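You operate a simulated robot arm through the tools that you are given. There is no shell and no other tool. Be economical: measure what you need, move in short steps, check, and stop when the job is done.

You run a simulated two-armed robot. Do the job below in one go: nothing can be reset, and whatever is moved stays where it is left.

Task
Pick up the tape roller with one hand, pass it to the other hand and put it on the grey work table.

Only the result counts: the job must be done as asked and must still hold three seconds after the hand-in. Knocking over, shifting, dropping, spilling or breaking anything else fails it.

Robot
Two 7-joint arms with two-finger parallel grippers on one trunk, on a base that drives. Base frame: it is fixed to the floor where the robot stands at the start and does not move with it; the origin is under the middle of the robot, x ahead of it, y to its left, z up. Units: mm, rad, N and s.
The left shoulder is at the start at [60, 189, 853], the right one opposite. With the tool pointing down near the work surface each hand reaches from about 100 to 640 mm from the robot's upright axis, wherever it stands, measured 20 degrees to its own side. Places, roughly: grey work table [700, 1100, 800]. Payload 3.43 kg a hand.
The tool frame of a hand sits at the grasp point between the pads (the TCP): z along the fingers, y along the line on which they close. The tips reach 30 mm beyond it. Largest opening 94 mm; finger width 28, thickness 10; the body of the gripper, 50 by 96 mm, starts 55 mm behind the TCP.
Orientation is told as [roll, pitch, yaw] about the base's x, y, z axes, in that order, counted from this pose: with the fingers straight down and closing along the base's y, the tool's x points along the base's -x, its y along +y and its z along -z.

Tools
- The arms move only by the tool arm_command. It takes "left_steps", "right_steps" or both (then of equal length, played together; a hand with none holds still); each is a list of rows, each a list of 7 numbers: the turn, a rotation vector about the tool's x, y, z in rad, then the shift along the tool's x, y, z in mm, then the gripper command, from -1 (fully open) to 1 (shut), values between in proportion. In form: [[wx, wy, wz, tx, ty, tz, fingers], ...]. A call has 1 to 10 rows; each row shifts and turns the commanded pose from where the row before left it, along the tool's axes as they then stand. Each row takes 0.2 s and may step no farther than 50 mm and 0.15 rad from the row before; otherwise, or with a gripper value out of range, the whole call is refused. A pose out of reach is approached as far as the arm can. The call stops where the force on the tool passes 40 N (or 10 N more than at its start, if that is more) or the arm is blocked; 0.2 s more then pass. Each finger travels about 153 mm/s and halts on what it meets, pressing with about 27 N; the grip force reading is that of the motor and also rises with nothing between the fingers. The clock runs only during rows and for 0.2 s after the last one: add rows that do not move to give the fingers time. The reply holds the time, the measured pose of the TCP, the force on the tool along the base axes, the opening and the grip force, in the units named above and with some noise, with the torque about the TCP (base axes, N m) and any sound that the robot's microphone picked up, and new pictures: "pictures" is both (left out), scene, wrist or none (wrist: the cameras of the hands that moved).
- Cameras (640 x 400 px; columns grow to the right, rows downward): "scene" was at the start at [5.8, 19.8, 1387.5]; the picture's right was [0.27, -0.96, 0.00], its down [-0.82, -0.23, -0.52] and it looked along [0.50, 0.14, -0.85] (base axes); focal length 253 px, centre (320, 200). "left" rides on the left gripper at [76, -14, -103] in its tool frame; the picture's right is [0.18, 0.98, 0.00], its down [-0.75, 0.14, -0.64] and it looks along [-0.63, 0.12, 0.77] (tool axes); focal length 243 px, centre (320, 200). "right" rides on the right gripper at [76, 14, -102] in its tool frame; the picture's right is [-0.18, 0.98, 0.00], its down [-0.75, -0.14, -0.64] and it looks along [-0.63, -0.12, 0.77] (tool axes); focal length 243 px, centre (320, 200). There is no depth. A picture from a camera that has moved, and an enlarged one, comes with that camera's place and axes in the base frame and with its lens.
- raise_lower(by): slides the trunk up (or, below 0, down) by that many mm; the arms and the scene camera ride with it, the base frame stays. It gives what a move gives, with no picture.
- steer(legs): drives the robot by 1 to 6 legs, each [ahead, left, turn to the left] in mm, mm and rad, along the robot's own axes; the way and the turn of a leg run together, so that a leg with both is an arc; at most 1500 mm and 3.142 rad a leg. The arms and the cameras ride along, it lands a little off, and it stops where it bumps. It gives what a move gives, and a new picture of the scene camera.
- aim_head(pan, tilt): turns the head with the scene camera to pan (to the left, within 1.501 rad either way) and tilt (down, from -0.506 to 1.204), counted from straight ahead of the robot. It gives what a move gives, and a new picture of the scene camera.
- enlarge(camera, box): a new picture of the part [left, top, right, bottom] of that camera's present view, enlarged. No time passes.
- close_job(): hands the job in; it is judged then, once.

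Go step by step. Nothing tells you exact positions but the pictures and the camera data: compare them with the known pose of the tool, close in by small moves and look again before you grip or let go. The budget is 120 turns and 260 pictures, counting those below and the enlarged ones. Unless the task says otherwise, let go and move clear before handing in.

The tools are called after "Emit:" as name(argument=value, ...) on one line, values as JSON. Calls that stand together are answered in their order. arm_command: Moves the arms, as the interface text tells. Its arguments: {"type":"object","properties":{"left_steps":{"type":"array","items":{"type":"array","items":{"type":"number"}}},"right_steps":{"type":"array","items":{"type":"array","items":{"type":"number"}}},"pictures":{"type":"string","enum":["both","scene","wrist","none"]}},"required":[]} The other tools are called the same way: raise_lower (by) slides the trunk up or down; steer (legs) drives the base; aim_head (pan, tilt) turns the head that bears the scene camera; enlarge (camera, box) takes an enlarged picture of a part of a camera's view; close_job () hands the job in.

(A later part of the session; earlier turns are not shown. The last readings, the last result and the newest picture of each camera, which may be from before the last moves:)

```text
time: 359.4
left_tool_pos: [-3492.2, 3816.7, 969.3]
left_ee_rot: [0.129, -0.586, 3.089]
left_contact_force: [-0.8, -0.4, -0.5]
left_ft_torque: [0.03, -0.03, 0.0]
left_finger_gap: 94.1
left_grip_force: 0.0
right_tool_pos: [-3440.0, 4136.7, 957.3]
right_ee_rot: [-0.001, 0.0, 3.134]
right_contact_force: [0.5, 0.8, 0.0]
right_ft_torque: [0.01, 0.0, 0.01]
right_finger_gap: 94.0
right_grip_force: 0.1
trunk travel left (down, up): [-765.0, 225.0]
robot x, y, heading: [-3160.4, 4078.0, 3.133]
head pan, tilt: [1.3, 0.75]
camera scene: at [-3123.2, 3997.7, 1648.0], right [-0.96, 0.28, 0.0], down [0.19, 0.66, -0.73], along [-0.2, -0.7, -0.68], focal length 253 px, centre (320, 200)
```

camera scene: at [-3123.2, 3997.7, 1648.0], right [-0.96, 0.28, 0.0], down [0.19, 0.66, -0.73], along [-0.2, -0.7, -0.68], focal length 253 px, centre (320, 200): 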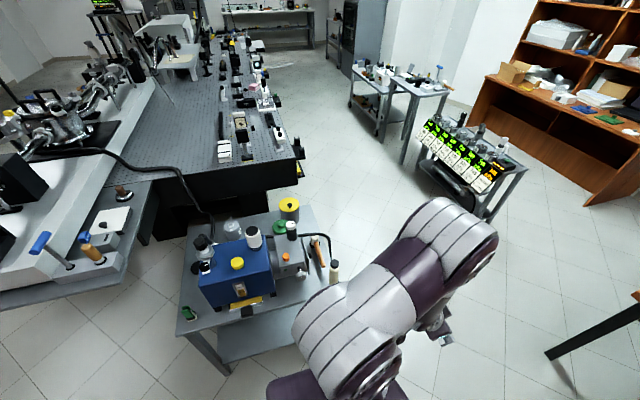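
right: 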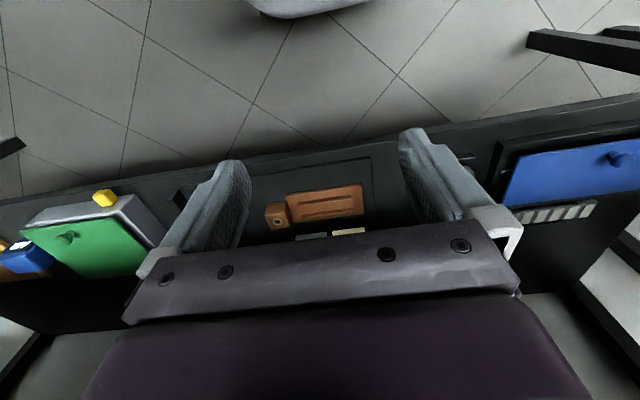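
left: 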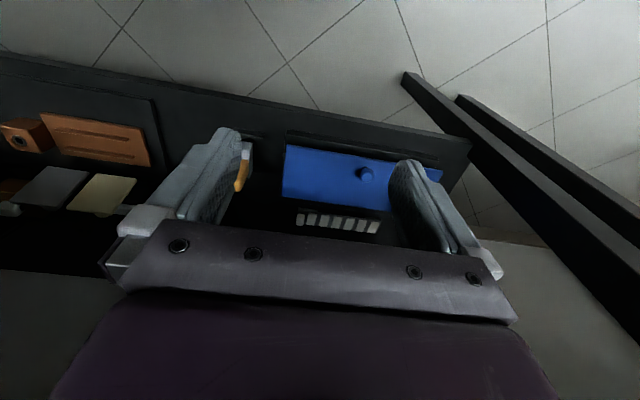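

I zoom on the near-left table with a blue T tool and on the pump table.

Emit:
enlarge(camera="scene", box=[0, 170, 150, 290])

Emit:
enlarge(camera="scene", box=[175, 190, 345, 330])

Emit:
enlarge(camera="scene", box=[200, 30, 300, 170])

Emit:
enlarge(camera="scene", box=[500, 60, 640, 150])

```text
3.33 times, centred on (75, 230) of scene
camera zoom: at [-3123.2, 3997.7, 1648.0], right [-0.96, 0.28, 0.0], down [0.19, 0.66, -0.73], along [-0.2, -0.7, -0.68], focal length 844 px, centre (1137, 100)
```

zoom: 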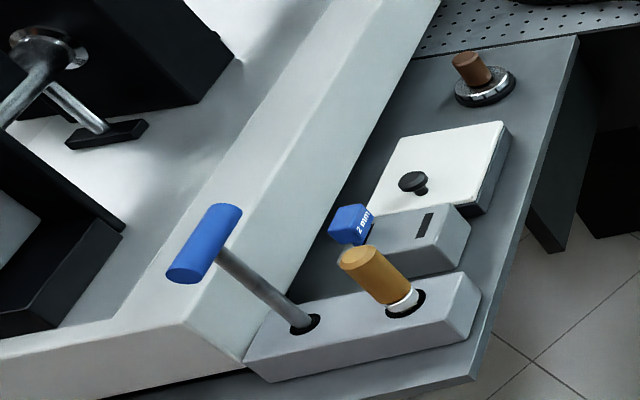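

```text
2.86 times, centred on (260, 260) of scene
camera zoom: at [-3123.2, 3997.7, 1648.0], right [-0.96, 0.28, 0.0], down [0.19, 0.66, -0.73], along [-0.2, -0.7, -0.68], focal length 724 px, centre (491, 29)
```

zoom: 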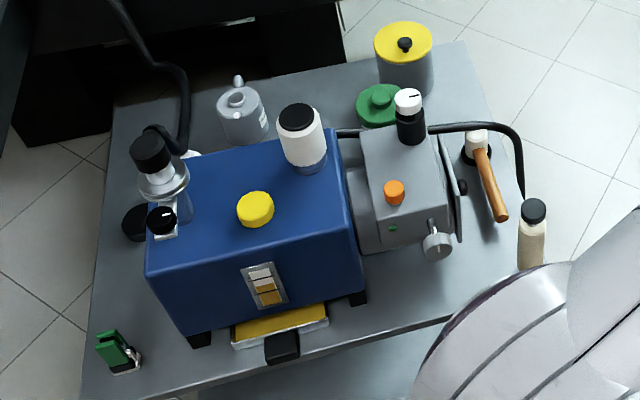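

```text
2.86 times, centred on (250, 100) of scene
camera zoom: at [-3123.2, 3997.7, 1648.0], right [-0.96, 0.28, 0.0], down [0.19, 0.66, -0.73], along [-0.2, -0.7, -0.68], focal length 724 px, centre (520, 486)
```

zoom: 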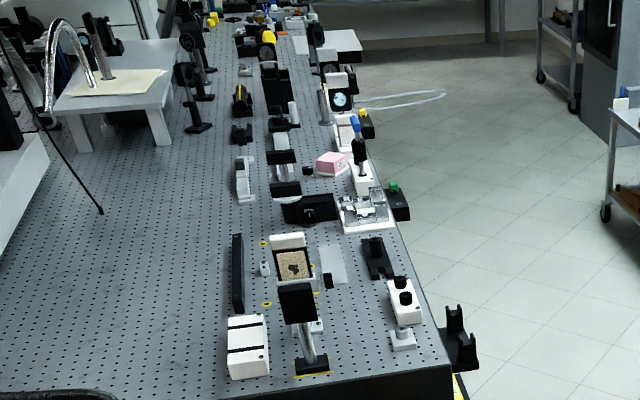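

```text
4.44 times, centred on (570, 105) of scene
camera zoom: at [-3123.2, 3997.7, 1648.0], right [-0.96, 0.28, 0.0], down [0.19, 0.66, -0.73], along [-0.2, -0.7, -0.68], focal length 1126 px, centre (-791, 622)
```

zoom: 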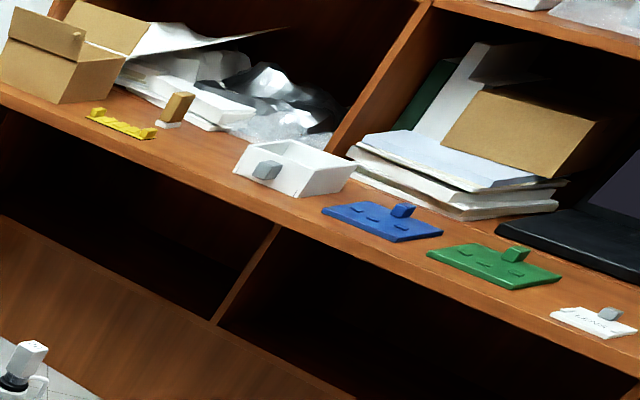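

I check the remaining trolley beside the dark cabinet and the far bench from this side.

Emit:
enlarge(camera="scene", box=[318, 10, 348, 75])

Emit:
enlarge(camera="scene", box=[216, 0, 320, 50])

Emit:
enlarge(camera="scene", box=[0, 20, 210, 180])

```text
6.15 times, centred on (333, 42) of scene
camera zoom: at [-3123.2, 3997.7, 1648.0], right [-0.96, 0.28, 0.0], down [0.19, 0.66, -0.73], along [-0.2, -0.7, -0.68], focal length 1558 px, centre (240, 1169)
```

zoom: 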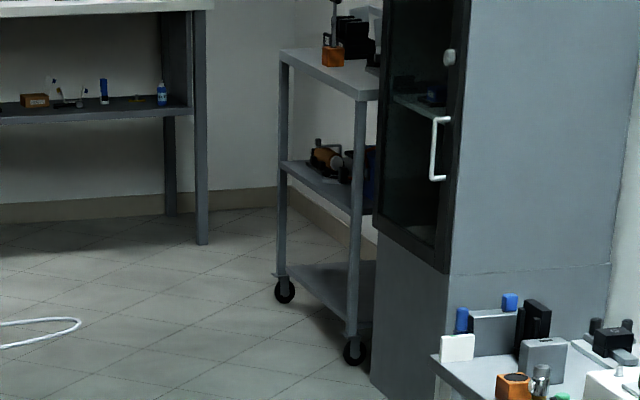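

```text
6.15 times, centred on (268, 25) of scene
camera zoom: at [-3123.2, 3997.7, 1648.0], right [-0.96, 0.28, 0.0], down [0.19, 0.66, -0.73], along [-0.2, -0.7, -0.68], focal length 1558 px, centre (640, 1277)
```

zoom: 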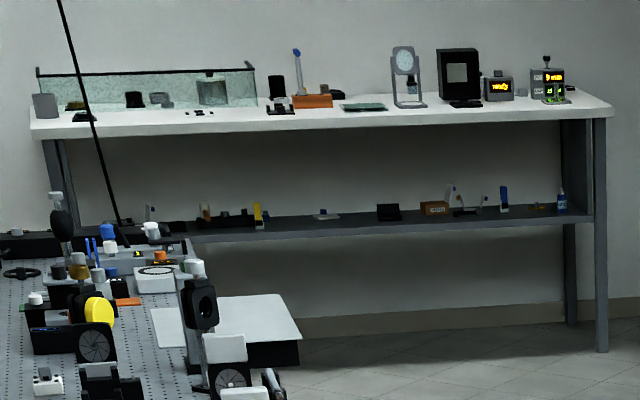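

```text
2.50 times, centred on (105, 100) of scene
camera zoom: at [-3123.2, 3997.7, 1648.0], right [-0.96, 0.28, 0.0], down [0.19, 0.66, -0.73], along [-0.2, -0.7, -0.68], focal length 633 px, centre (858, 450)
```

zoom: 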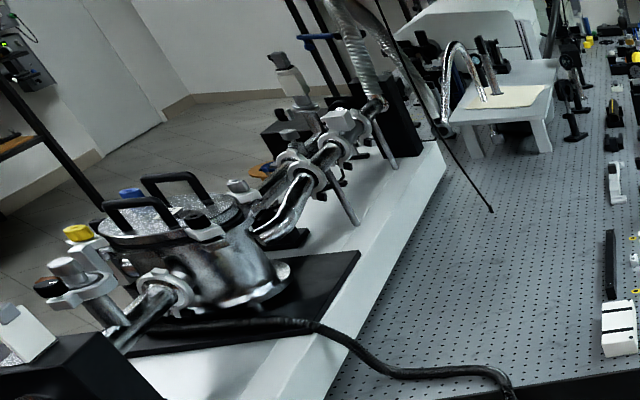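

I take a sharp look at the desk items (tapes, wooden-handled tool) since they are close.

Emit:
aim_head(pan=0.3, tilt=0.55)

Emit:
enlarge(camera="scene", box=[300, 180, 460, 300])

```text
time: 360.7
left_tool_pos: [-3491.8, 3817.1, 968.7]
left_ee_rot: [0.129, -0.587, 3.091]
left_contact_force: [-0.1, 0.2, 0.1]
left_ft_torque: [-0.01, 0.03, 0.01]
left_finger_gap: 94.1
left_grip_force: 0.1
right_tool_pos: [-3440.3, 4135.6, 958.0]
right_ee_rot: [-0.003, -0.001, 3.133]
right_contact_force: [-0.4, 0.2, -0.8]
right_ft_torque: [-0.01, -0.04, 0.01]
right_finger_gap: 93.8
right_grip_force: 0.2
trunk travel left (down, up): [-765.0, 225.0]
robot x, y, heading: [-3159.8, 4077.8, 3.133]
head pan, tilt: [0.3, 0.55]
camera scene: at [-3186.3, 4051.5, 1665.3], right [-0.29, 0.96, 0.0], down [0.5, 0.15, -0.85], along [-0.82, -0.25, -0.52], focal length 253 px, centre (320, 200)
```

scene: 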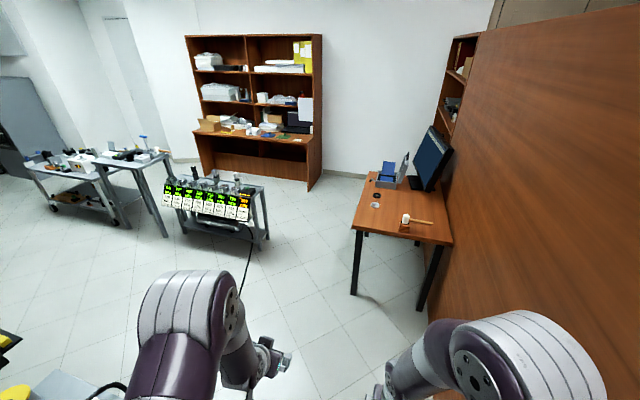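

```text
3.33 times, centred on (380, 240) of scene
camera zoom: at [-3186.3, 4051.5, 1665.3], right [-0.29, 0.96, 0.0], down [0.5, 0.15, -0.85], along [-0.82, -0.25, -0.52], focal length 844 px, centre (120, 67)
```

zoom: 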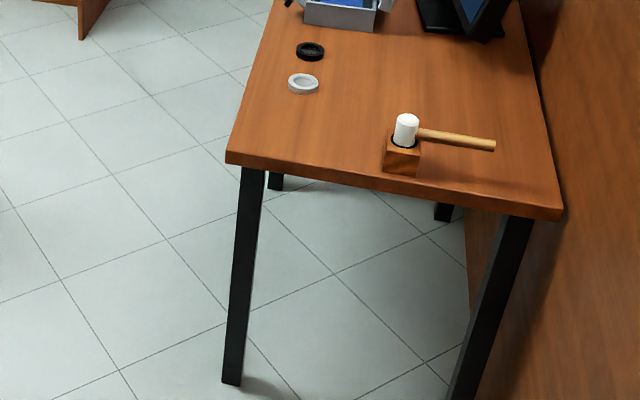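

Only mallets and tapes there. Back at the start shelf there was a dim grey bar-like tool behind the two cards that I never resolved; I return for a close look.

Emit:
steer(legs=[[-1200, 0, 0], [-1200, 0, 0], [0, 0, -1.565], [-1400, 0, 0], [-1400, 0, 0], [-1300, 0, 0]])

Emit:
steer(legs=[[0, 0, -1.57], [500, 0, 0]])

Emit:
raise_lower(by=-400)

Emit:
raise_lower(by=-200)

Emit:
aim_head(pan=0.0, tilt=0.5)

```text
time: 395.6
left_tool_pos: [-930.1, 271.0, 969.4]
left_ee_rot: [0.13, -0.588, 1.544]
left_contact_force: [0.2, -0.9, 0.4]
left_ft_torque: [0.0, 0.02, 0.01]
left_finger_gap: 94.1
left_grip_force: 0.1
right_tool_pos: [-609.1, 226.3, 957.4]
right_ee_rot: [-0.001, 0.001, 1.585]
right_contact_force: [-0.4, -0.4, 0.2]
right_ft_torque: [-0.01, 0.01, -0.02]
right_finger_gap: 94.0
right_grip_force: 0.1
trunk travel left (down, up): [-765.0, 225.0]
robot x, y, heading: [-663.4, -54.5, 1.583]
head pan, tilt: [0.3, 0.55]
camera scene: at [-689.5, -28.7, 1665.3], right [0.95, 0.31, 0.0], down [0.16, -0.5, -0.85], along [-0.26, 0.81, -0.52], focal length 253 px, centre (320, 200)
```

scene: 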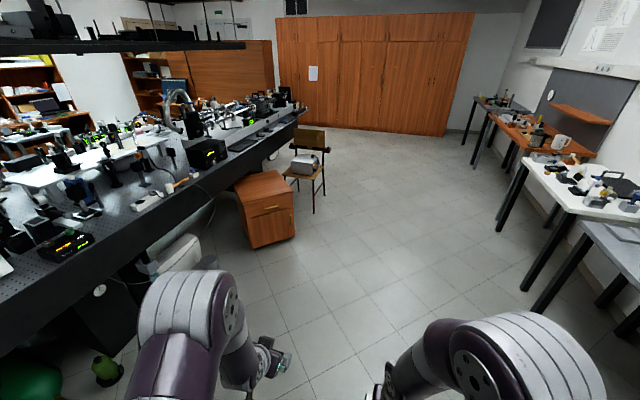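

```text
time: 402.4
left_tool_pos: [164.0, 223.2, 968.8]
left_ee_rot: [0.129, -0.59, -0.024]
left_contact_force: [-0.3, -1.0, 0.2]
left_ft_torque: [-0.01, -0.01, 0.0]
left_finger_gap: 94.2
left_grip_force: 0.0
right_tool_pos: [119.8, -97.6, 957.1]
right_ee_rot: [-0.001, 0.0, 0.017]
right_contact_force: [0.4, -0.8, -0.4]
right_ft_torque: [-0.01, -0.05, -0.01]
right_finger_gap: 94.1
right_grip_force: 0.0
trunk travel left (down, up): [-765.0, 225.0]
robot x, y, heading: [-157.5, -45.5, 0.023]
head pan, tilt: [0.3, 0.55]
camera scene: at [-135.4, -18.3, 1665.3], right [0.31, -0.95, 0.0], down [-0.5, -0.16, -0.85], along [0.81, 0.27, -0.52], focal length 253 px, centre (320, 200)
```

scene: 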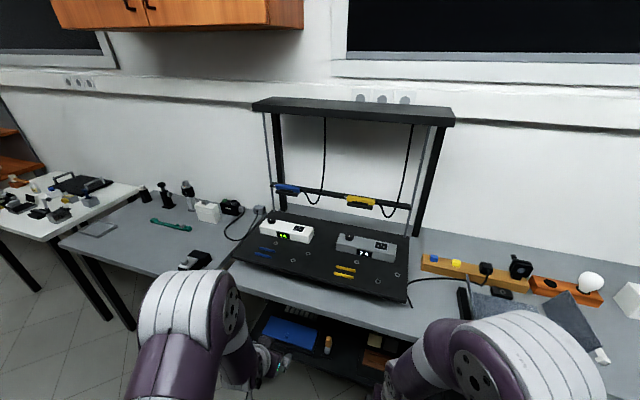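

```text
time: 406.2
left_tool_pos: [163.6, 222.6, 568.4]
left_ee_rot: [0.129, -0.588, -0.025]
left_contact_force: [-0.4, 1.0, 0.0]
left_ft_torque: [0.02, -0.04, 0.0]
left_finger_gap: 94.1
left_grip_force: 0.0
right_tool_pos: [121.1, -97.8, 557.6]
right_ee_rot: [-0.002, 0.0, 0.018]
right_contact_force: [0.2, -0.1, -0.7]
right_ft_torque: [0.0, -0.03, 0.02]
right_finger_gap: 93.8
right_grip_force: 0.1
trunk travel left (down, up): [-365.0, 625.0]
robot x, y, heading: [-160.8, -47.5, 0.021]
head pan, tilt: [0.3, 0.55]
```

```text
time: 408.4
left_tool_pos: [163.5, 222.2, 369.3]
left_ee_rot: [0.128, -0.588, -0.024]
left_contact_force: [0.5, 0.6, 0.6]
left_ft_torque: [0.0, -0.01, 0.0]
left_finger_gap: 94.2
left_grip_force: 0.1
right_tool_pos: [120.8, -97.5, 358.3]
right_ee_rot: [-0.001, 0.0, 0.018]
right_contact_force: [-0.3, -0.3, 0.2]
right_ft_torque: [0.03, -0.01, 0.01]
right_finger_gap: 93.9
right_grip_force: 0.0
trunk travel left (down, up): [-165.0, 825.0]
robot x, y, heading: [-161.1, -46.0, 0.021]
head pan, tilt: [0.3, 0.55]
```

```text
time: 409.1
left_tool_pos: [164.1, 223.0, 368.3]
left_ee_rot: [0.13, -0.59, -0.023]
left_contact_force: [0.3, 0.7, 0.6]
left_ft_torque: [0.01, 0.01, 0.03]
left_finger_gap: 94.0
left_grip_force: 0.1
right_tool_pos: [121.0, -97.2, 357.4]
right_ee_rot: [-0.001, -0.001, 0.017]
right_contact_force: [-0.5, 0.3, 0.4]
right_ft_torque: [0.04, 0.0, -0.02]
right_finger_gap: 94.0
right_grip_force: 0.2
trunk travel left (down, up): [-165.0, 825.0]
robot x, y, heading: [-159.1, -48.2, 0.021]
head pan, tilt: [0.0, 0.499]
camera scene: at [-129.6, -44.7, 1069.9], right [0.02, -1.0, 0.0], down [-0.48, -0.01, -0.88], along [0.88, 0.02, -0.48], focal length 253 px, centre (320, 200)
```

scene: 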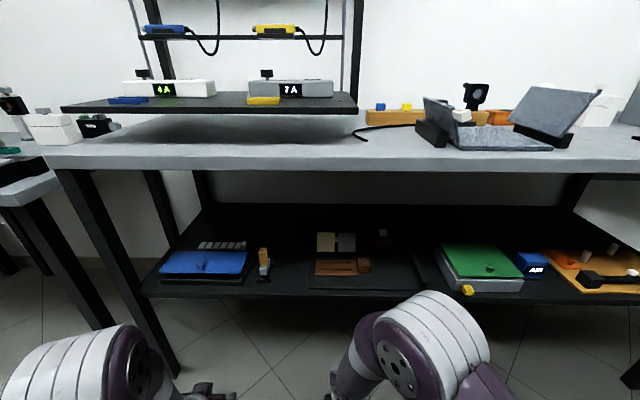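

Emit:
enlarge(camera="scene", box=[300, 220, 400, 282])

Emit:
enlarge(camera="scene", box=[180, 225, 290, 294])

Emit:
enlarge(camera="scene", box=[60, 60, 360, 130])

```text
6.40 times, centred on (350, 251) of scene
camera zoom: at [-129.6, -44.7, 1069.9], right [0.02, -1.0, 0.0], down [-0.48, -0.01, -0.88], along [0.88, 0.02, -0.48], focal length 1621 px, centre (128, -126)
```

zoom: 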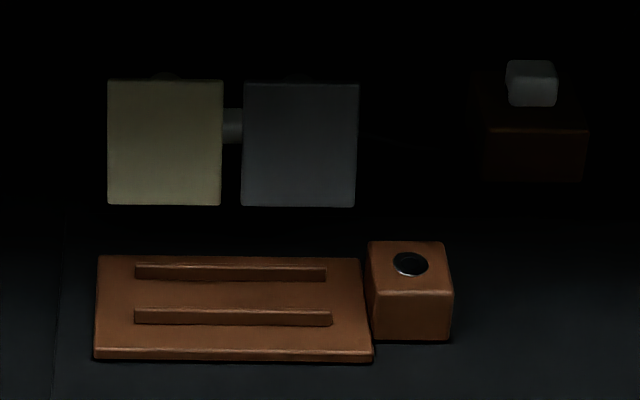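

```text
5.80 times, centred on (235, 260) of scene
camera zoom: at [-129.6, -44.7, 1069.9], right [0.02, -1.0, 0.0], down [-0.48, -0.01, -0.88], along [0.88, 0.02, -0.48], focal length 1468 px, centre (813, -145)
```

zoom: 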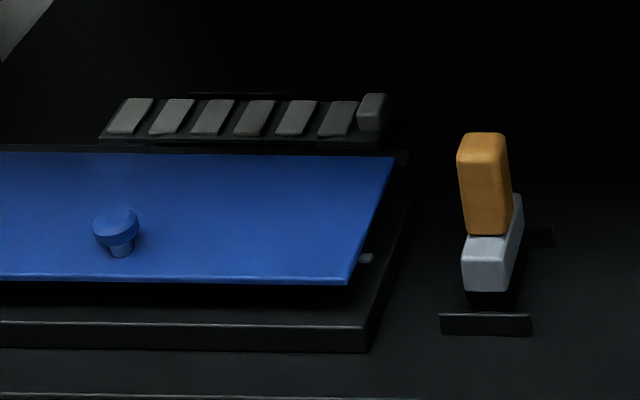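

```text
2.13 times, centred on (210, 95) of scene
camera zoom: at [-129.6, -44.7, 1069.9], right [0.02, -1.0, 0.0], down [-0.48, -0.01, -0.88], along [0.88, 0.02, -0.48], focal length 540 px, centre (555, 424)
```

zoom: 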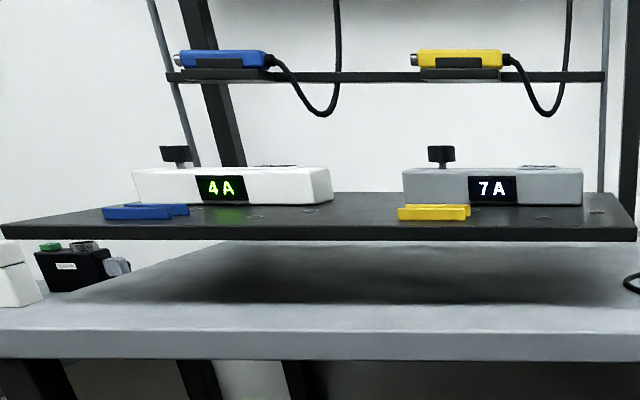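

The shelf brush/roller's foot is black on black; I try the highest zoom on its foot from here.

Emit:
enlarge(camera="scene", box=[252, 258, 280, 286])

Emit:
enlarge(camera="left", box=[0, 0, 640, 400])

```text
14.29 times, centred on (266, 272) of scene
camera zoom: at [-129.6, -44.7, 1069.9], right [0.02, -1.0, 0.0], down [-0.48, -0.01, -0.88], along [0.88, 0.02, -0.48], focal length 3618 px, centre (1091, -829)
```

zoom: 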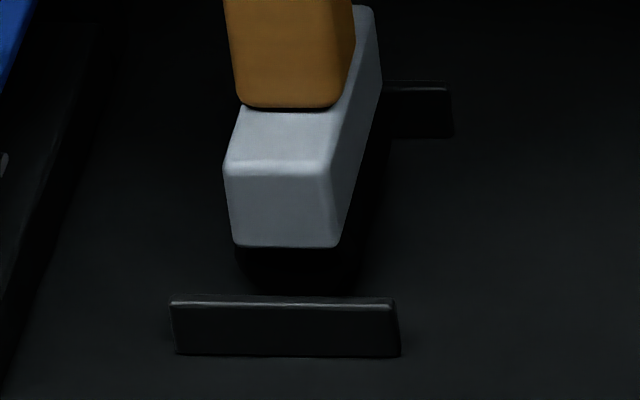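

```text
1.00 times, centred on (320, 200) of left (not enlarged: the box is as wide or as high as the picture)
camera zoom: at [44.8, 197.0, 411.4], right [-0.2, 0.98, 0.0], down [0.26, 0.05, 0.96], along [0.94, 0.19, -0.27], focal length 243 px, centre (320, 200)
```

zoom: 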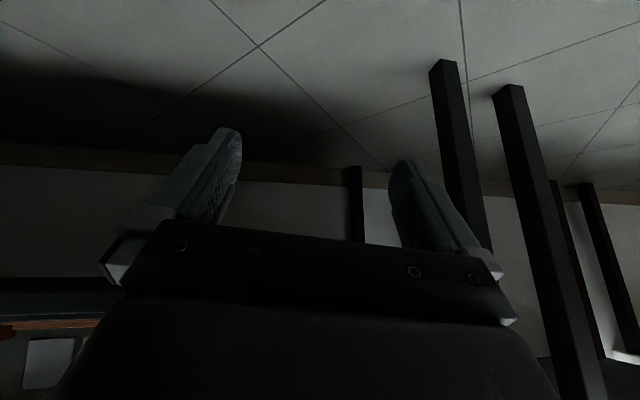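

Still unresolved. The grey object with a yellow wheel on the white table – right next to the grey work table – also has roller-like parts; I go there to zoom at maximum.

Emit:
raise_lower(by=400)

Emit:
raise_lower(by=300)

Emit:
steer(legs=[[-100, 0, -0.02], [0, 900, 0], [0, 900, 0], [150, 0, 0]])

Emit:
aim_head(pan=0.0, tilt=0.8)

```text
time: 413.0
left_tool_pos: [164.0, 223.7, 770.2]
left_ee_rot: [0.129, -0.589, -0.024]
left_contact_force: [0.4, -0.2, -0.5]
left_ft_torque: [0.01, 0.03, 0.0]
left_finger_gap: 93.9
left_grip_force: 0.1
right_tool_pos: [120.7, -98.0, 757.6]
right_ee_rot: [-0.002, -0.001, 0.018]
right_contact_force: [-0.4, -0.2, 0.9]
right_ft_torque: [-0.01, -0.02, -0.01]
right_finger_gap: 94.2
right_grip_force: 0.1
trunk travel left (down, up): [-565.0, 425.0]
robot x, y, heading: [-160.9, -46.7, 0.02]
head pan, tilt: [0.0, 0.499]
```

```text
time: 416.0
left_tool_pos: [164.0, 222.4, 1069.4]
left_ee_rot: [0.127, -0.588, -0.025]
left_contact_force: [0.2, -0.3, 0.4]
left_ft_torque: [0.03, 0.0, 0.01]
left_finger_gap: 94.1
left_grip_force: 0.1
right_tool_pos: [120.9, -99.3, 1058.7]
right_ee_rot: [0.0, -0.001, 0.018]
right_contact_force: [-0.6, 0.2, -0.4]
right_ft_torque: [0.0, 0.0, 0.02]
right_finger_gap: 94.2
right_grip_force: 0.1
trunk travel left (down, up): [-865.0, 125.0]
robot x, y, heading: [-159.4, -47.7, 0.019]
head pan, tilt: [0.0, 0.499]
```

```text
time: 426.7
left_tool_pos: [228.0, 2004.9, 1069.6]
left_ee_rot: [0.13, -0.59, -0.05]
left_contact_force: [0.6, 0.2, -0.3]
left_ft_torque: [0.02, 0.03, 0.0]
left_finger_gap: 94.1
left_grip_force: 0.0
right_tool_pos: [175.5, 1686.0, 1058.3]
right_ee_rot: [0.0, -0.002, -0.008]
right_contact_force: [-1.0, 0.1, 0.2]
right_ft_torque: [-0.02, 0.0, -0.03]
right_finger_gap: 94.0
right_grip_force: 0.0
trunk travel left (down, up): [-865.0, 125.0]
robot x, y, heading: [-104.3, 1744.2, -0.005]
head pan, tilt: [0.0, 0.499]
camera scene: at [-74.9, 1745.3, 1770.0], right [-0.01, -1.0, 0.0], down [-0.48, 0.0, -0.88], along [0.88, -0.01, -0.48], focal length 253 px, centre (320, 200)
```

scene: 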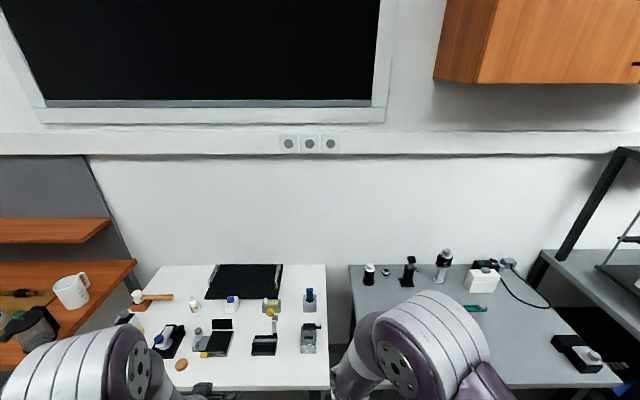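

```text
time: 427.5
left_tool_pos: [228.1, 2004.2, 1068.2]
left_ee_rot: [0.129, -0.588, -0.05]
left_contact_force: [1.1, -0.2, -0.3]
left_ft_torque: [0.01, -0.01, 0.01]
left_finger_gap: 94.1
left_grip_force: 0.1
right_tool_pos: [177.6, 1685.3, 1058.5]
right_ee_rot: [-0.001, 0.0, -0.009]
right_contact_force: [0.3, 0.4, 0.2]
right_ft_torque: [0.0, -0.01, -0.01]
right_finger_gap: 94.0
right_grip_force: 0.0
trunk travel left (down, up): [-865.0, 125.0]
robot x, y, heading: [-104.9, 1745.6, -0.006]
head pan, tilt: [0.0, 0.799]
camera scene: at [-81.1, 1745.5, 1744.0], right [-0.01, -1.0, 0.0], down [-0.72, 0.01, -0.7], along [0.7, -0.01, -0.72], focal length 253 px, centre (320, 200)
```

scene: 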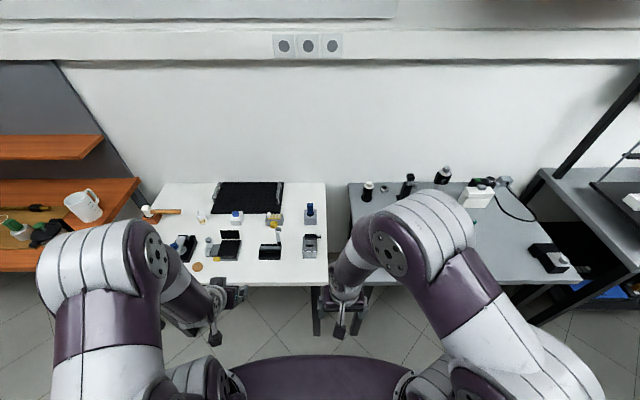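

Emit:
enlarge(camera="scene", box=[252, 204, 292, 264])

Emit:
enlarge(camera="scene", box=[294, 198, 330, 264])

```text
6.67 times, centred on (272, 234) of scene
camera zoom: at [-81.1, 1745.5, 1744.0], right [-0.01, -1.0, 0.0], down [-0.72, 0.01, -0.7], along [0.7, -0.01, -0.72], focal length 1688 px, centre (640, -27)
```

zoom: 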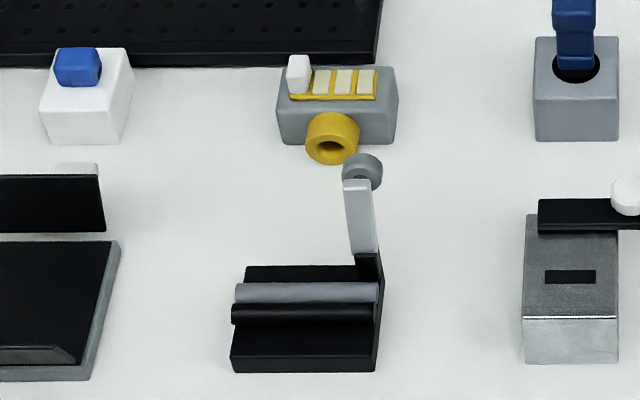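

```text
6.06 times, centred on (312, 231) of scene
camera zoom: at [-81.1, 1745.5, 1744.0], right [-0.01, -1.0, 0.0], down [-0.72, 0.01, -0.7], along [0.7, -0.01, -0.72], focal length 1535 px, centre (368, 12)
```

zoom: 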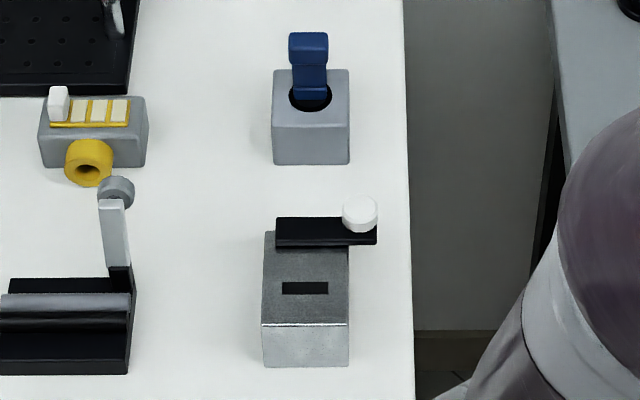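

These are fixed mechanisms. The only loose handled object with a body and black drum-like underside between chocks is the orange-handled one on the start shelf, so I return, plan a careful left-hand grip, and inspect it while lifting straight up.

Emit:
steer(legs=[[-100, 0, 0], [0, -880, 0], [0, -880, 0]])

Emit:
raise_lower(by=-400)

Emit:
raise_lower(by=-50)

Emit:
aim_head(pan=0.15, tilt=0.7)

```text
time: 437.2
left_tool_pos: [110.3, 235.6, 1068.0]
left_ee_rot: [0.128, -0.588, -0.059]
left_contact_force: [-0.1, 0.9, -0.5]
left_ft_torque: [0.0, -0.01, -0.01]
left_finger_gap: 93.9
left_grip_force: 0.0
right_tool_pos: [56.4, -84.4, 1057.7]
right_ee_rot: [-0.003, 0.0, -0.015]
right_contact_force: [0.1, 0.7, -0.6]
right_ft_torque: [0.01, -0.02, 0.02]
right_finger_gap: 93.9
right_grip_force: 0.2
trunk travel left (down, up): [-865.0, 125.0]
robot x, y, heading: [-220.6, -23.5, -0.02]
head pan, tilt: [0.0, 0.799]
camera scene: at [-202.2, -20.7, 1743.9], right [-0.02, -1.0, 0.0], down [-0.72, 0.01, -0.7], along [0.7, -0.01, -0.72], focal length 253 px, centre (320, 200)
```

scene: 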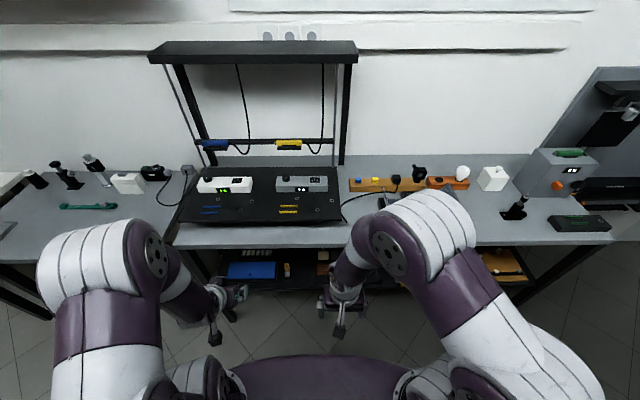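

```text
time: 441.1
left_tool_pos: [111.1, 235.1, 669.1]
left_ee_rot: [0.129, -0.589, -0.058]
left_contact_force: [-0.6, -0.3, 0.1]
left_ft_torque: [-0.02, 0.01, -0.02]
left_finger_gap: 94.1
left_grip_force: 0.0
right_tool_pos: [55.9, -83.3, 656.7]
right_ee_rot: [-0.003, 0.0, -0.013]
right_contact_force: [0.0, -0.4, 0.3]
right_ft_torque: [0.0, -0.01, 0.02]
right_finger_gap: 94.3
right_grip_force: 0.0
trunk travel left (down, up): [-465.0, 525.0]
robot x, y, heading: [-220.8, -24.9, -0.015]
head pan, tilt: [0.0, 0.799]
```

```text
time: 442.0
left_tool_pos: [109.9, 236.6, 619.7]
left_ee_rot: [0.128, -0.588, -0.059]
left_contact_force: [0.7, 0.0, 0.7]
left_ft_torque: [0.04, 0.0, 0.02]
left_finger_gap: 94.0
left_grip_force: 0.1
right_tool_pos: [56.4, -84.3, 608.0]
right_ee_rot: [-0.003, -0.001, -0.017]
right_contact_force: [-1.1, 0.0, -0.2]
right_ft_torque: [0.01, 0.02, 0.02]
right_finger_gap: 94.0
right_grip_force: 0.0
trunk travel left (down, up): [-415.0, 575.0]
robot x, y, heading: [-220.5, -22.7, -0.013]
head pan, tilt: [0.0, 0.799]
```

```text
time: 442.7
left_tool_pos: [110.3, 237.0, 619.3]
left_ee_rot: [0.129, -0.587, -0.057]
left_contact_force: [-0.3, 0.2, 0.4]
left_ft_torque: [0.01, 0.0, 0.02]
left_finger_gap: 93.7
left_grip_force: 0.0
right_tool_pos: [56.6, -82.8, 606.8]
right_ee_rot: [-0.001, 0.001, -0.016]
right_contact_force: [0.7, -0.4, 0.3]
right_ft_torque: [0.02, -0.01, -0.02]
right_finger_gap: 94.1
right_grip_force: 0.0
trunk travel left (down, up): [-415.0, 575.0]
robot x, y, heading: [-221.8, -21.9, -0.013]
head pan, tilt: [0.15, 0.7]
camera scene: at [-198.7, -8.7, 1302.1], right [0.13, -0.99, 0.0], down [-0.64, -0.09, -0.76], along [0.76, 0.1, -0.64], focal length 253 px, centre (320, 200)
```

scene: 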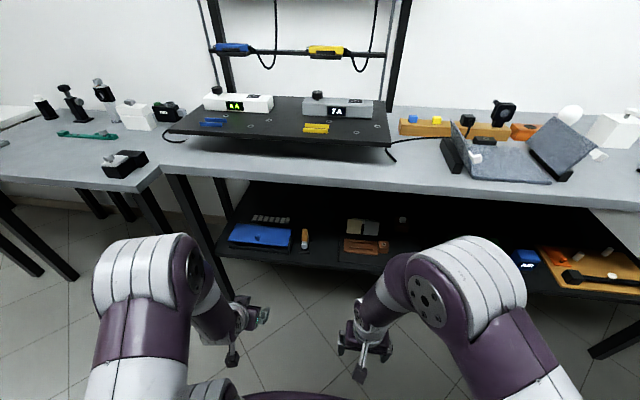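

I measure the item precisely: zoom on it from here, then bring the left hand near.

Emit:
enlarge(camera="scene", box=[285, 218, 325, 258])

Emit:
arm_command(left_steps=[[0, 0, 0, 0, -30, 0, -1], [0, 0, 0, -25, -30, 20, -1], [-0.03, 0, 0, -40, -20, 25, -1], [-0.03, 0, 0, -40, 0, 25, -1], [-0.03, 0, 0, -40, 0, 20, -1]], pictures="wrist")

```text
10.00 times, centred on (305, 238) of scene
camera zoom: at [-198.7, -8.7, 1302.1], right [0.13, -0.99, 0.0], down [-0.64, -0.09, -0.76], along [0.76, 0.1, -0.64], focal length 2533 px, centre (470, -180)
```

zoom: 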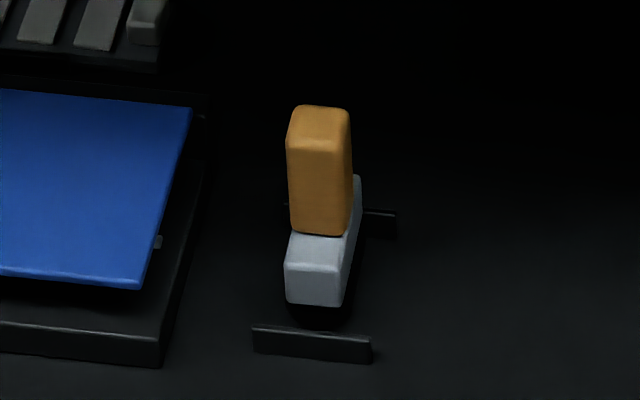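

```text
refused: row 3 steps farther than a row can; nothing moved
```

The item: handle top ≈[484,143,565], handle 514–565 high, frame 488–514, shelf at ≈469; the black foot below looks rounded like a drum. I drive in 200 mm and bring the left hand in line to view it closely.

Emit:
steer(legs=[[200, 0, 0.013]])

Emit:
arm_command(left_steps=[[0.03, 0, 0, 0, -30, 0, -1], [0.03, 0, 0, 0, -30, 0, -1], [0.03, 0, 0, 0, -30, 0, -1]], pictures="wrist")

```text
time: 444.3
left_tool_pos: [307.8, 237.0, 618.6]
left_ee_rot: [0.13, -0.588, -0.047]
left_contact_force: [0.0, 0.3, 0.3]
left_ft_torque: [0.02, -0.01, 0.0]
left_finger_gap: 94.0
left_grip_force: 0.0
right_tool_pos: [258.6, -82.2, 607.9]
right_ee_rot: [-0.003, -0.002, -0.004]
right_contact_force: [0.0, 0.5, -0.2]
right_ft_torque: [0.0, -0.02, 0.04]
right_finger_gap: 93.8
right_grip_force: 0.0
trunk travel left (down, up): [-415.0, 575.0]
robot x, y, heading: [-18.7, -25.9, 0.001]
head pan, tilt: [0.15, 0.7]
camera scene: at [2.9, -10.3, 1302.1], right [0.15, -0.99, 0.0], down [-0.64, -0.09, -0.76], along [0.76, 0.11, -0.64], focal length 253 px, centre (320, 200)
```

scene: 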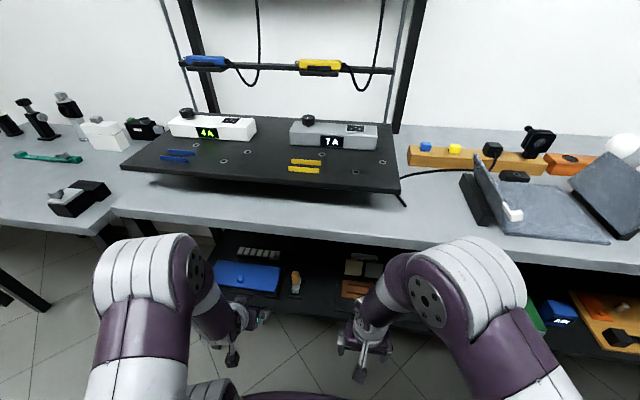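

```text
time: 445.1
left_tool_pos: [308.1, 146.7, 610.8]
left_ee_rot: [0.039, -0.588, -0.044]
left_contact_force: [0.0, 0.4, 0.3]
left_ft_torque: [-0.01, -0.03, 0.02]
left_finger_gap: 93.9
left_grip_force: 0.0
right_tool_pos: [257.5, -83.1, 608.3]
right_ee_rot: [-0.001, -0.001, -0.004]
right_contact_force: [0.6, -0.2, -0.5]
right_ft_torque: [-0.02, -0.02, 0.0]
right_finger_gap: 94.1
right_grip_force: 0.1
trunk travel left (down, up): [-415.0, 575.0]
robot x, y, heading: [-22.6, -22.4, -0.003]
head pan, tilt: [0.15, 0.7]
camera left: at [188.1, 133.4, 655.6], right [-0.13, 0.99, -0.07], down [0.27, 0.1, 0.96], along [0.95, 0.1, -0.28], focal length 243 px, centre (320, 200)
```

left: 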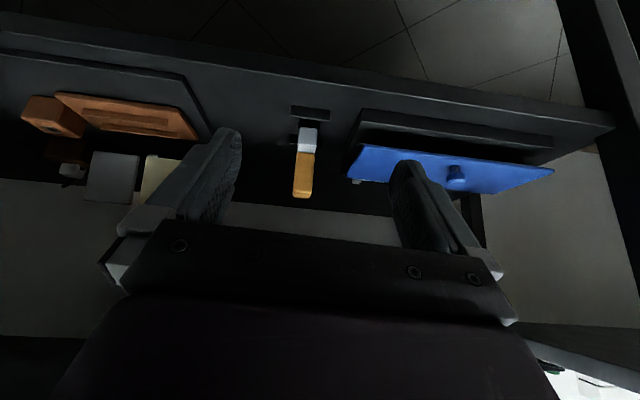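

The hand responds properly and the item sits between the fingers' line. I zoom in on it with the wrist camera.

Emit:
enlarge(camera="left", box=[270, 95, 350, 145])

Emit:
enlarge(camera="left", box=[10, 80, 210, 205])

```text
8.00 times, centred on (310, 120) of left
camera zoom: at [188.1, 133.4, 655.6], right [-0.13, 0.99, -0.07], down [0.27, 0.1, 0.96], along [0.95, 0.1, -0.28], focal length 1941 px, centre (400, 840)
```

zoom: 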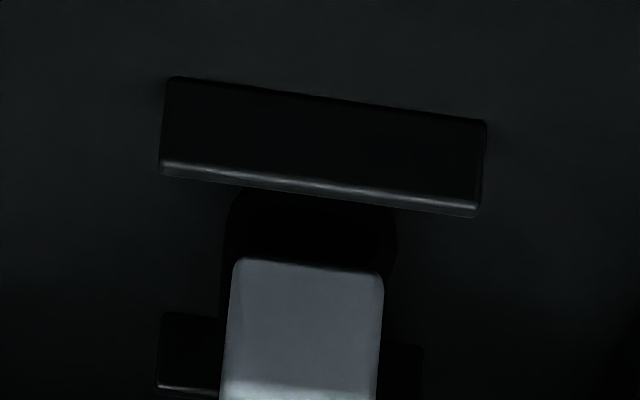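

```text
3.20 times, centred on (110, 142) of left
camera zoom: at [188.1, 133.4, 655.6], right [-0.13, 0.99, -0.07], down [0.27, 0.1, 0.96], along [0.95, 0.1, -0.28], focal length 776 px, centre (992, 384)
```

zoom: 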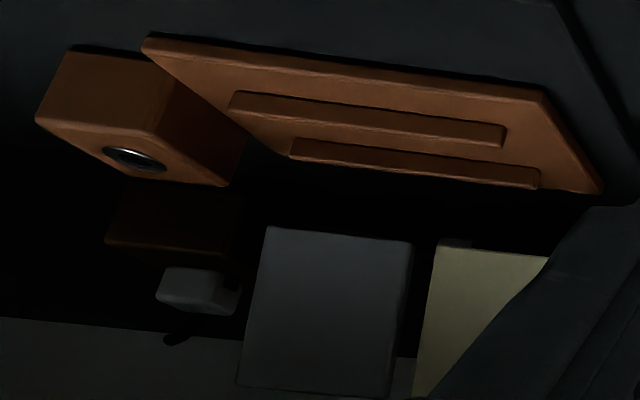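

The close view shows a black drum wider than the grey frame, with round flanks: a roller in a frame with an orange handle – this is the tape roller. I move the left hand to a pre-grasp 60 mm short of the handle.

Emit:
arm_command(left_steps=[[0.017, 0, -0.033, -28, -1, 22.6, -1], [0, 0, 0, -28, -1, 22.6, -1], [0, 0, 0, -28, -1, 22.6, -1], [0, 0, 0, -28, -1, 22.6, -1]], pictures="both")

```text
time: 446.1
left_tool_pos: [452.4, 144.3, 599.1]
left_ee_rot: [-0.001, -0.587, -0.007]
left_contact_force: [0.1, -0.1, 0.5]
left_ft_torque: [0.0, -0.03, -0.01]
left_finger_gap: 94.1
left_grip_force: 0.1
right_tool_pos: [258.4, -82.0, 607.6]
right_ee_rot: [0.0, 0.0, -0.003]
right_contact_force: [-0.1, 0.3, -0.4]
right_ft_torque: [0.0, 0.03, 0.0]
right_finger_gap: 94.0
right_grip_force: 0.2
trunk travel left (down, up): [-415.0, 575.0]
robot x, y, heading: [-20.6, -25.0, -0.003]
head pan, tilt: [0.15, 0.7]
camera scene: at [2.4, -10.3, 1302.1], right [0.15, -0.99, 0.0], down [-0.64, -0.09, -0.76], along [0.76, 0.11, -0.64], focal length 253 px, centre (320, 200)
camera left: at [332.4, 128.4, 642.9], right [-0.15, 0.98, -0.1], down [0.27, 0.14, 0.95], along [0.95, 0.11, -0.29], focal length 243 px, centre (320, 200)
```

scene: 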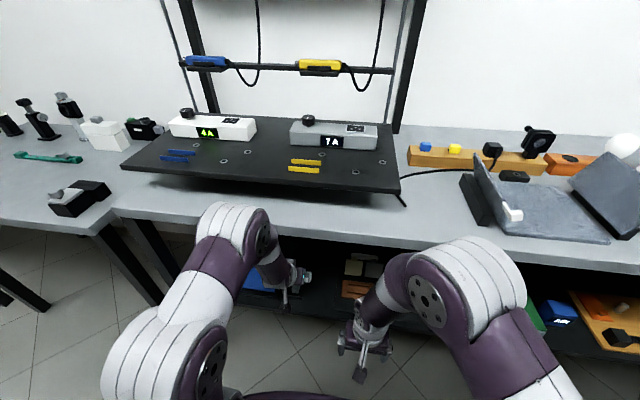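
left: 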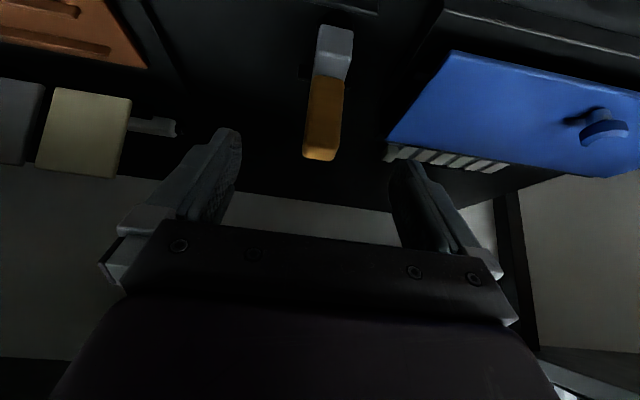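

The handle is centred between the fingers. I advance along the tool axis to straddle the handle, keeping above the frame.

Emit:
arm_command(left_steps=[[0, 0, 0, 1.5, -1.2, 29, -1], [0, 0, 0, 1.6, -1.1, 29, -1], [0, 0, 0, 0, 0, 0, -1]], pictures="wrist")

Emit:
enlarge(camera="left", box=[200, 80, 440, 230])

```text
time: 446.9
left_tool_pos: [483.4, 141.5, 550.1]
left_ee_rot: [-0.001, -0.59, -0.009]
left_contact_force: [0.1, 0.4, 0.6]
left_ft_torque: [0.0, 0.0, -0.03]
left_finger_gap: 93.9
left_grip_force: 0.0
right_tool_pos: [257.1, -82.1, 607.3]
right_ee_rot: [-0.002, 0.001, -0.005]
right_contact_force: [0.1, -0.4, 0.8]
right_ft_torque: [-0.02, 0.01, 0.02]
right_finger_gap: 94.0
right_grip_force: 0.0
trunk travel left (down, up): [-415.0, 575.0]
robot x, y, heading: [-21.8, -24.6, -0.005]
head pan, tilt: [0.15, 0.7]
camera left: at [362.6, 126.7, 593.2], right [-0.15, 0.98, -0.1], down [0.27, 0.14, 0.95], along [0.95, 0.11, -0.29], focal length 243 px, centre (320, 200)
```

left: 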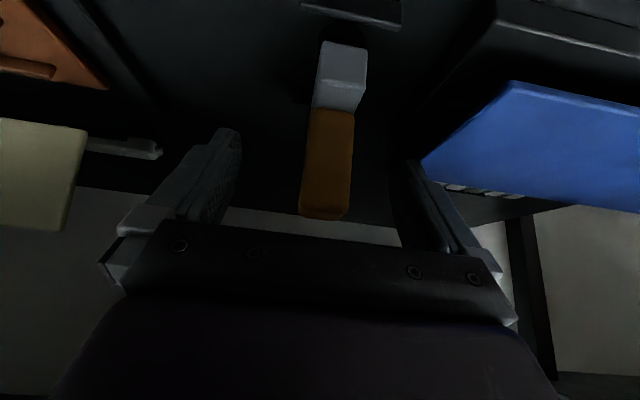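

```text
2.67 times, centred on (320, 155) of left
camera zoom: at [362.6, 126.7, 593.2], right [-0.15, 0.98, -0.1], down [0.27, 0.14, 0.95], along [0.95, 0.11, -0.29], focal length 647 px, centre (320, 320)
```

zoom: 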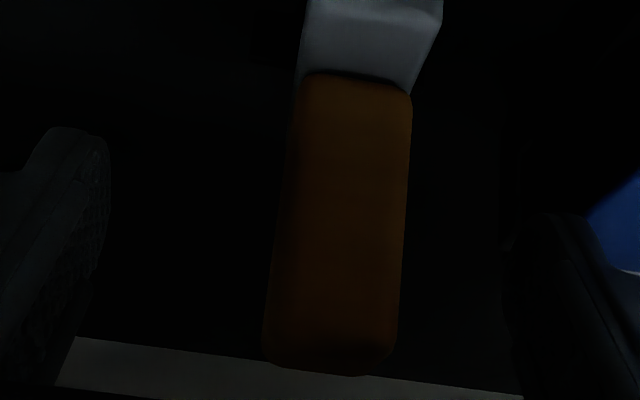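

The handle is centred. I close the left gripper.

Emit:
arm_command(left_steps=[[0, 0, 0, 0, 0, 0, 0], [0, 0, 0, 0, 0, 0, 0.5], [0, 0, 0, 0, 0, 0, 1], [0, 0, 0, 0, 0, 0, 1]], pictures="wrist")

```text
time: 447.9
left_tool_pos: [482.6, 141.0, 549.5]
left_ee_rot: [0.001, -0.587, -0.007]
left_contact_force: [0.2, -0.1, 0.3]
left_ft_torque: [0.03, -0.02, 0.01]
left_finger_gap: 27.8
left_grip_force: 26.5
right_tool_pos: [257.8, -82.3, 608.0]
right_ee_rot: [-0.003, -0.001, -0.002]
right_contact_force: [1.1, 0.4, 0.0]
right_ft_torque: [-0.01, -0.03, -0.02]
right_finger_gap: 94.1
right_grip_force: 0.0
trunk travel left (down, up): [-415.0, 575.0]
robot x, y, heading: [-21.4, -21.1, -0.003]
head pan, tilt: [0.15, 0.7]
camera left: at [362.5, 126.7, 593.3], right [-0.15, 0.98, -0.1], down [0.27, 0.14, 0.95], along [0.95, 0.11, -0.29], focal length 243 px, centre (320, 200)
```

left: 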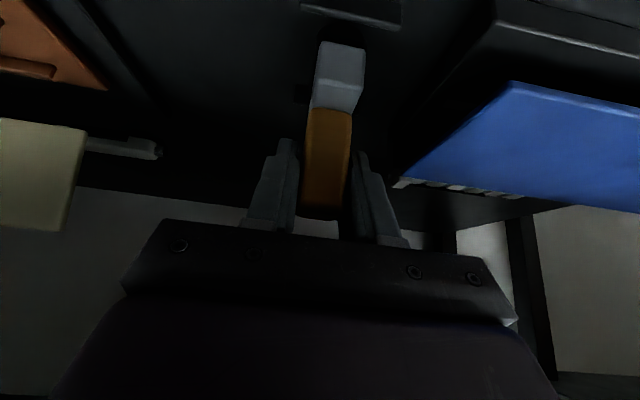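

Gripped at 27.8 mm. I lift 60 mm straight up and look at its underside and weight.

Emit:
arm_command(left_steps=[[0, 0, 0, -5.5, 0, -8.3, 1], [0, 0, 0, -11, 0, -16.7, 1], [0, 0, 0, -16.6, 0, -25, 1], [0, 0, 0, 0, 0, 0, 1]], pictures="both")

Emit:
enlarge(camera="left", box=[260, 0, 420, 100])

```text
time: 448.9
left_tool_pos: [482.3, 141.2, 608.2]
left_ee_rot: [-0.001, -0.587, -0.008]
left_contact_force: [0.2, -0.4, -2.0]
left_ft_torque: [0.0, 0.0, -0.04]
left_finger_gap: 28.0
left_grip_force: 26.3
right_tool_pos: [258.4, -82.5, 607.1]
right_ee_rot: [-0.001, 0.0, -0.003]
right_contact_force: [0.1, 0.8, -0.1]
right_ft_torque: [0.01, 0.0, 0.01]
right_finger_gap: 94.0
right_grip_force: 0.0
trunk travel left (down, up): [-415.0, 575.0]
robot x, y, heading: [-24.6, -24.3, -0.006]
head pan, tilt: [0.15, 0.7]
camera scene: at [2.2, -10.3, 1302.1], right [0.15, -0.99, 0.0], down [-0.64, -0.09, -0.76], along [0.76, 0.11, -0.64], focal length 253 px, centre (320, 200)
camera left: at [361.2, 126.4, 652.9], right [-0.15, 0.98, -0.1], down [0.27, 0.14, 0.95], along [0.95, 0.11, -0.29], focal length 243 px, centre (320, 200)
```

scene: 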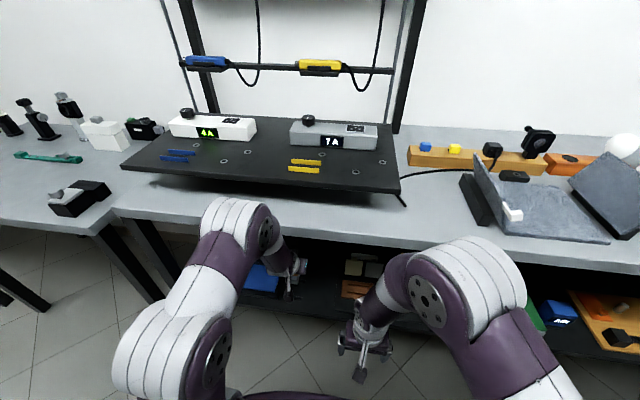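
left: 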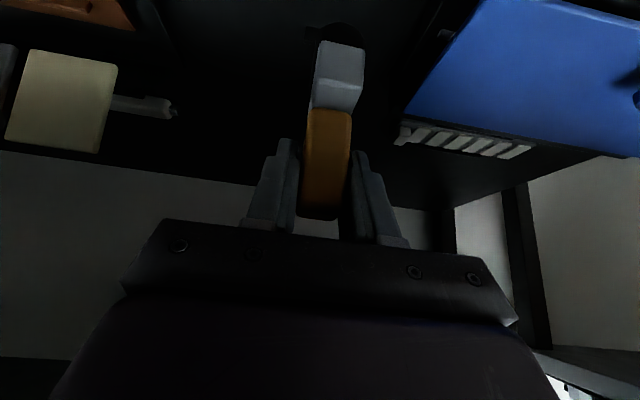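

```text
4.00 times, centred on (340, 50) of left
camera zoom: at [361.2, 126.4, 652.9], right [-0.15, 0.98, -0.1], down [0.27, 0.14, 0.95], along [0.95, 0.11, -0.29], focal length 970 px, centre (240, 800)
```

zoom: 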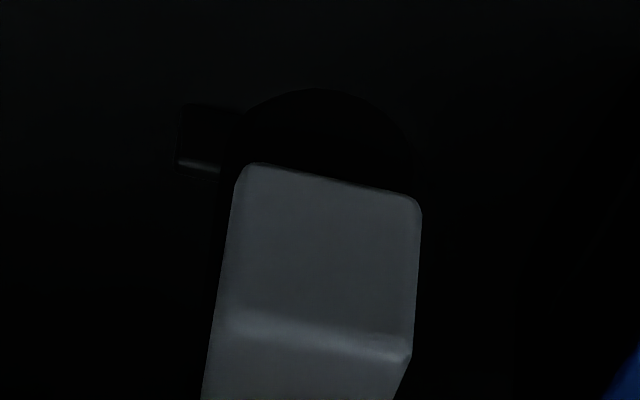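

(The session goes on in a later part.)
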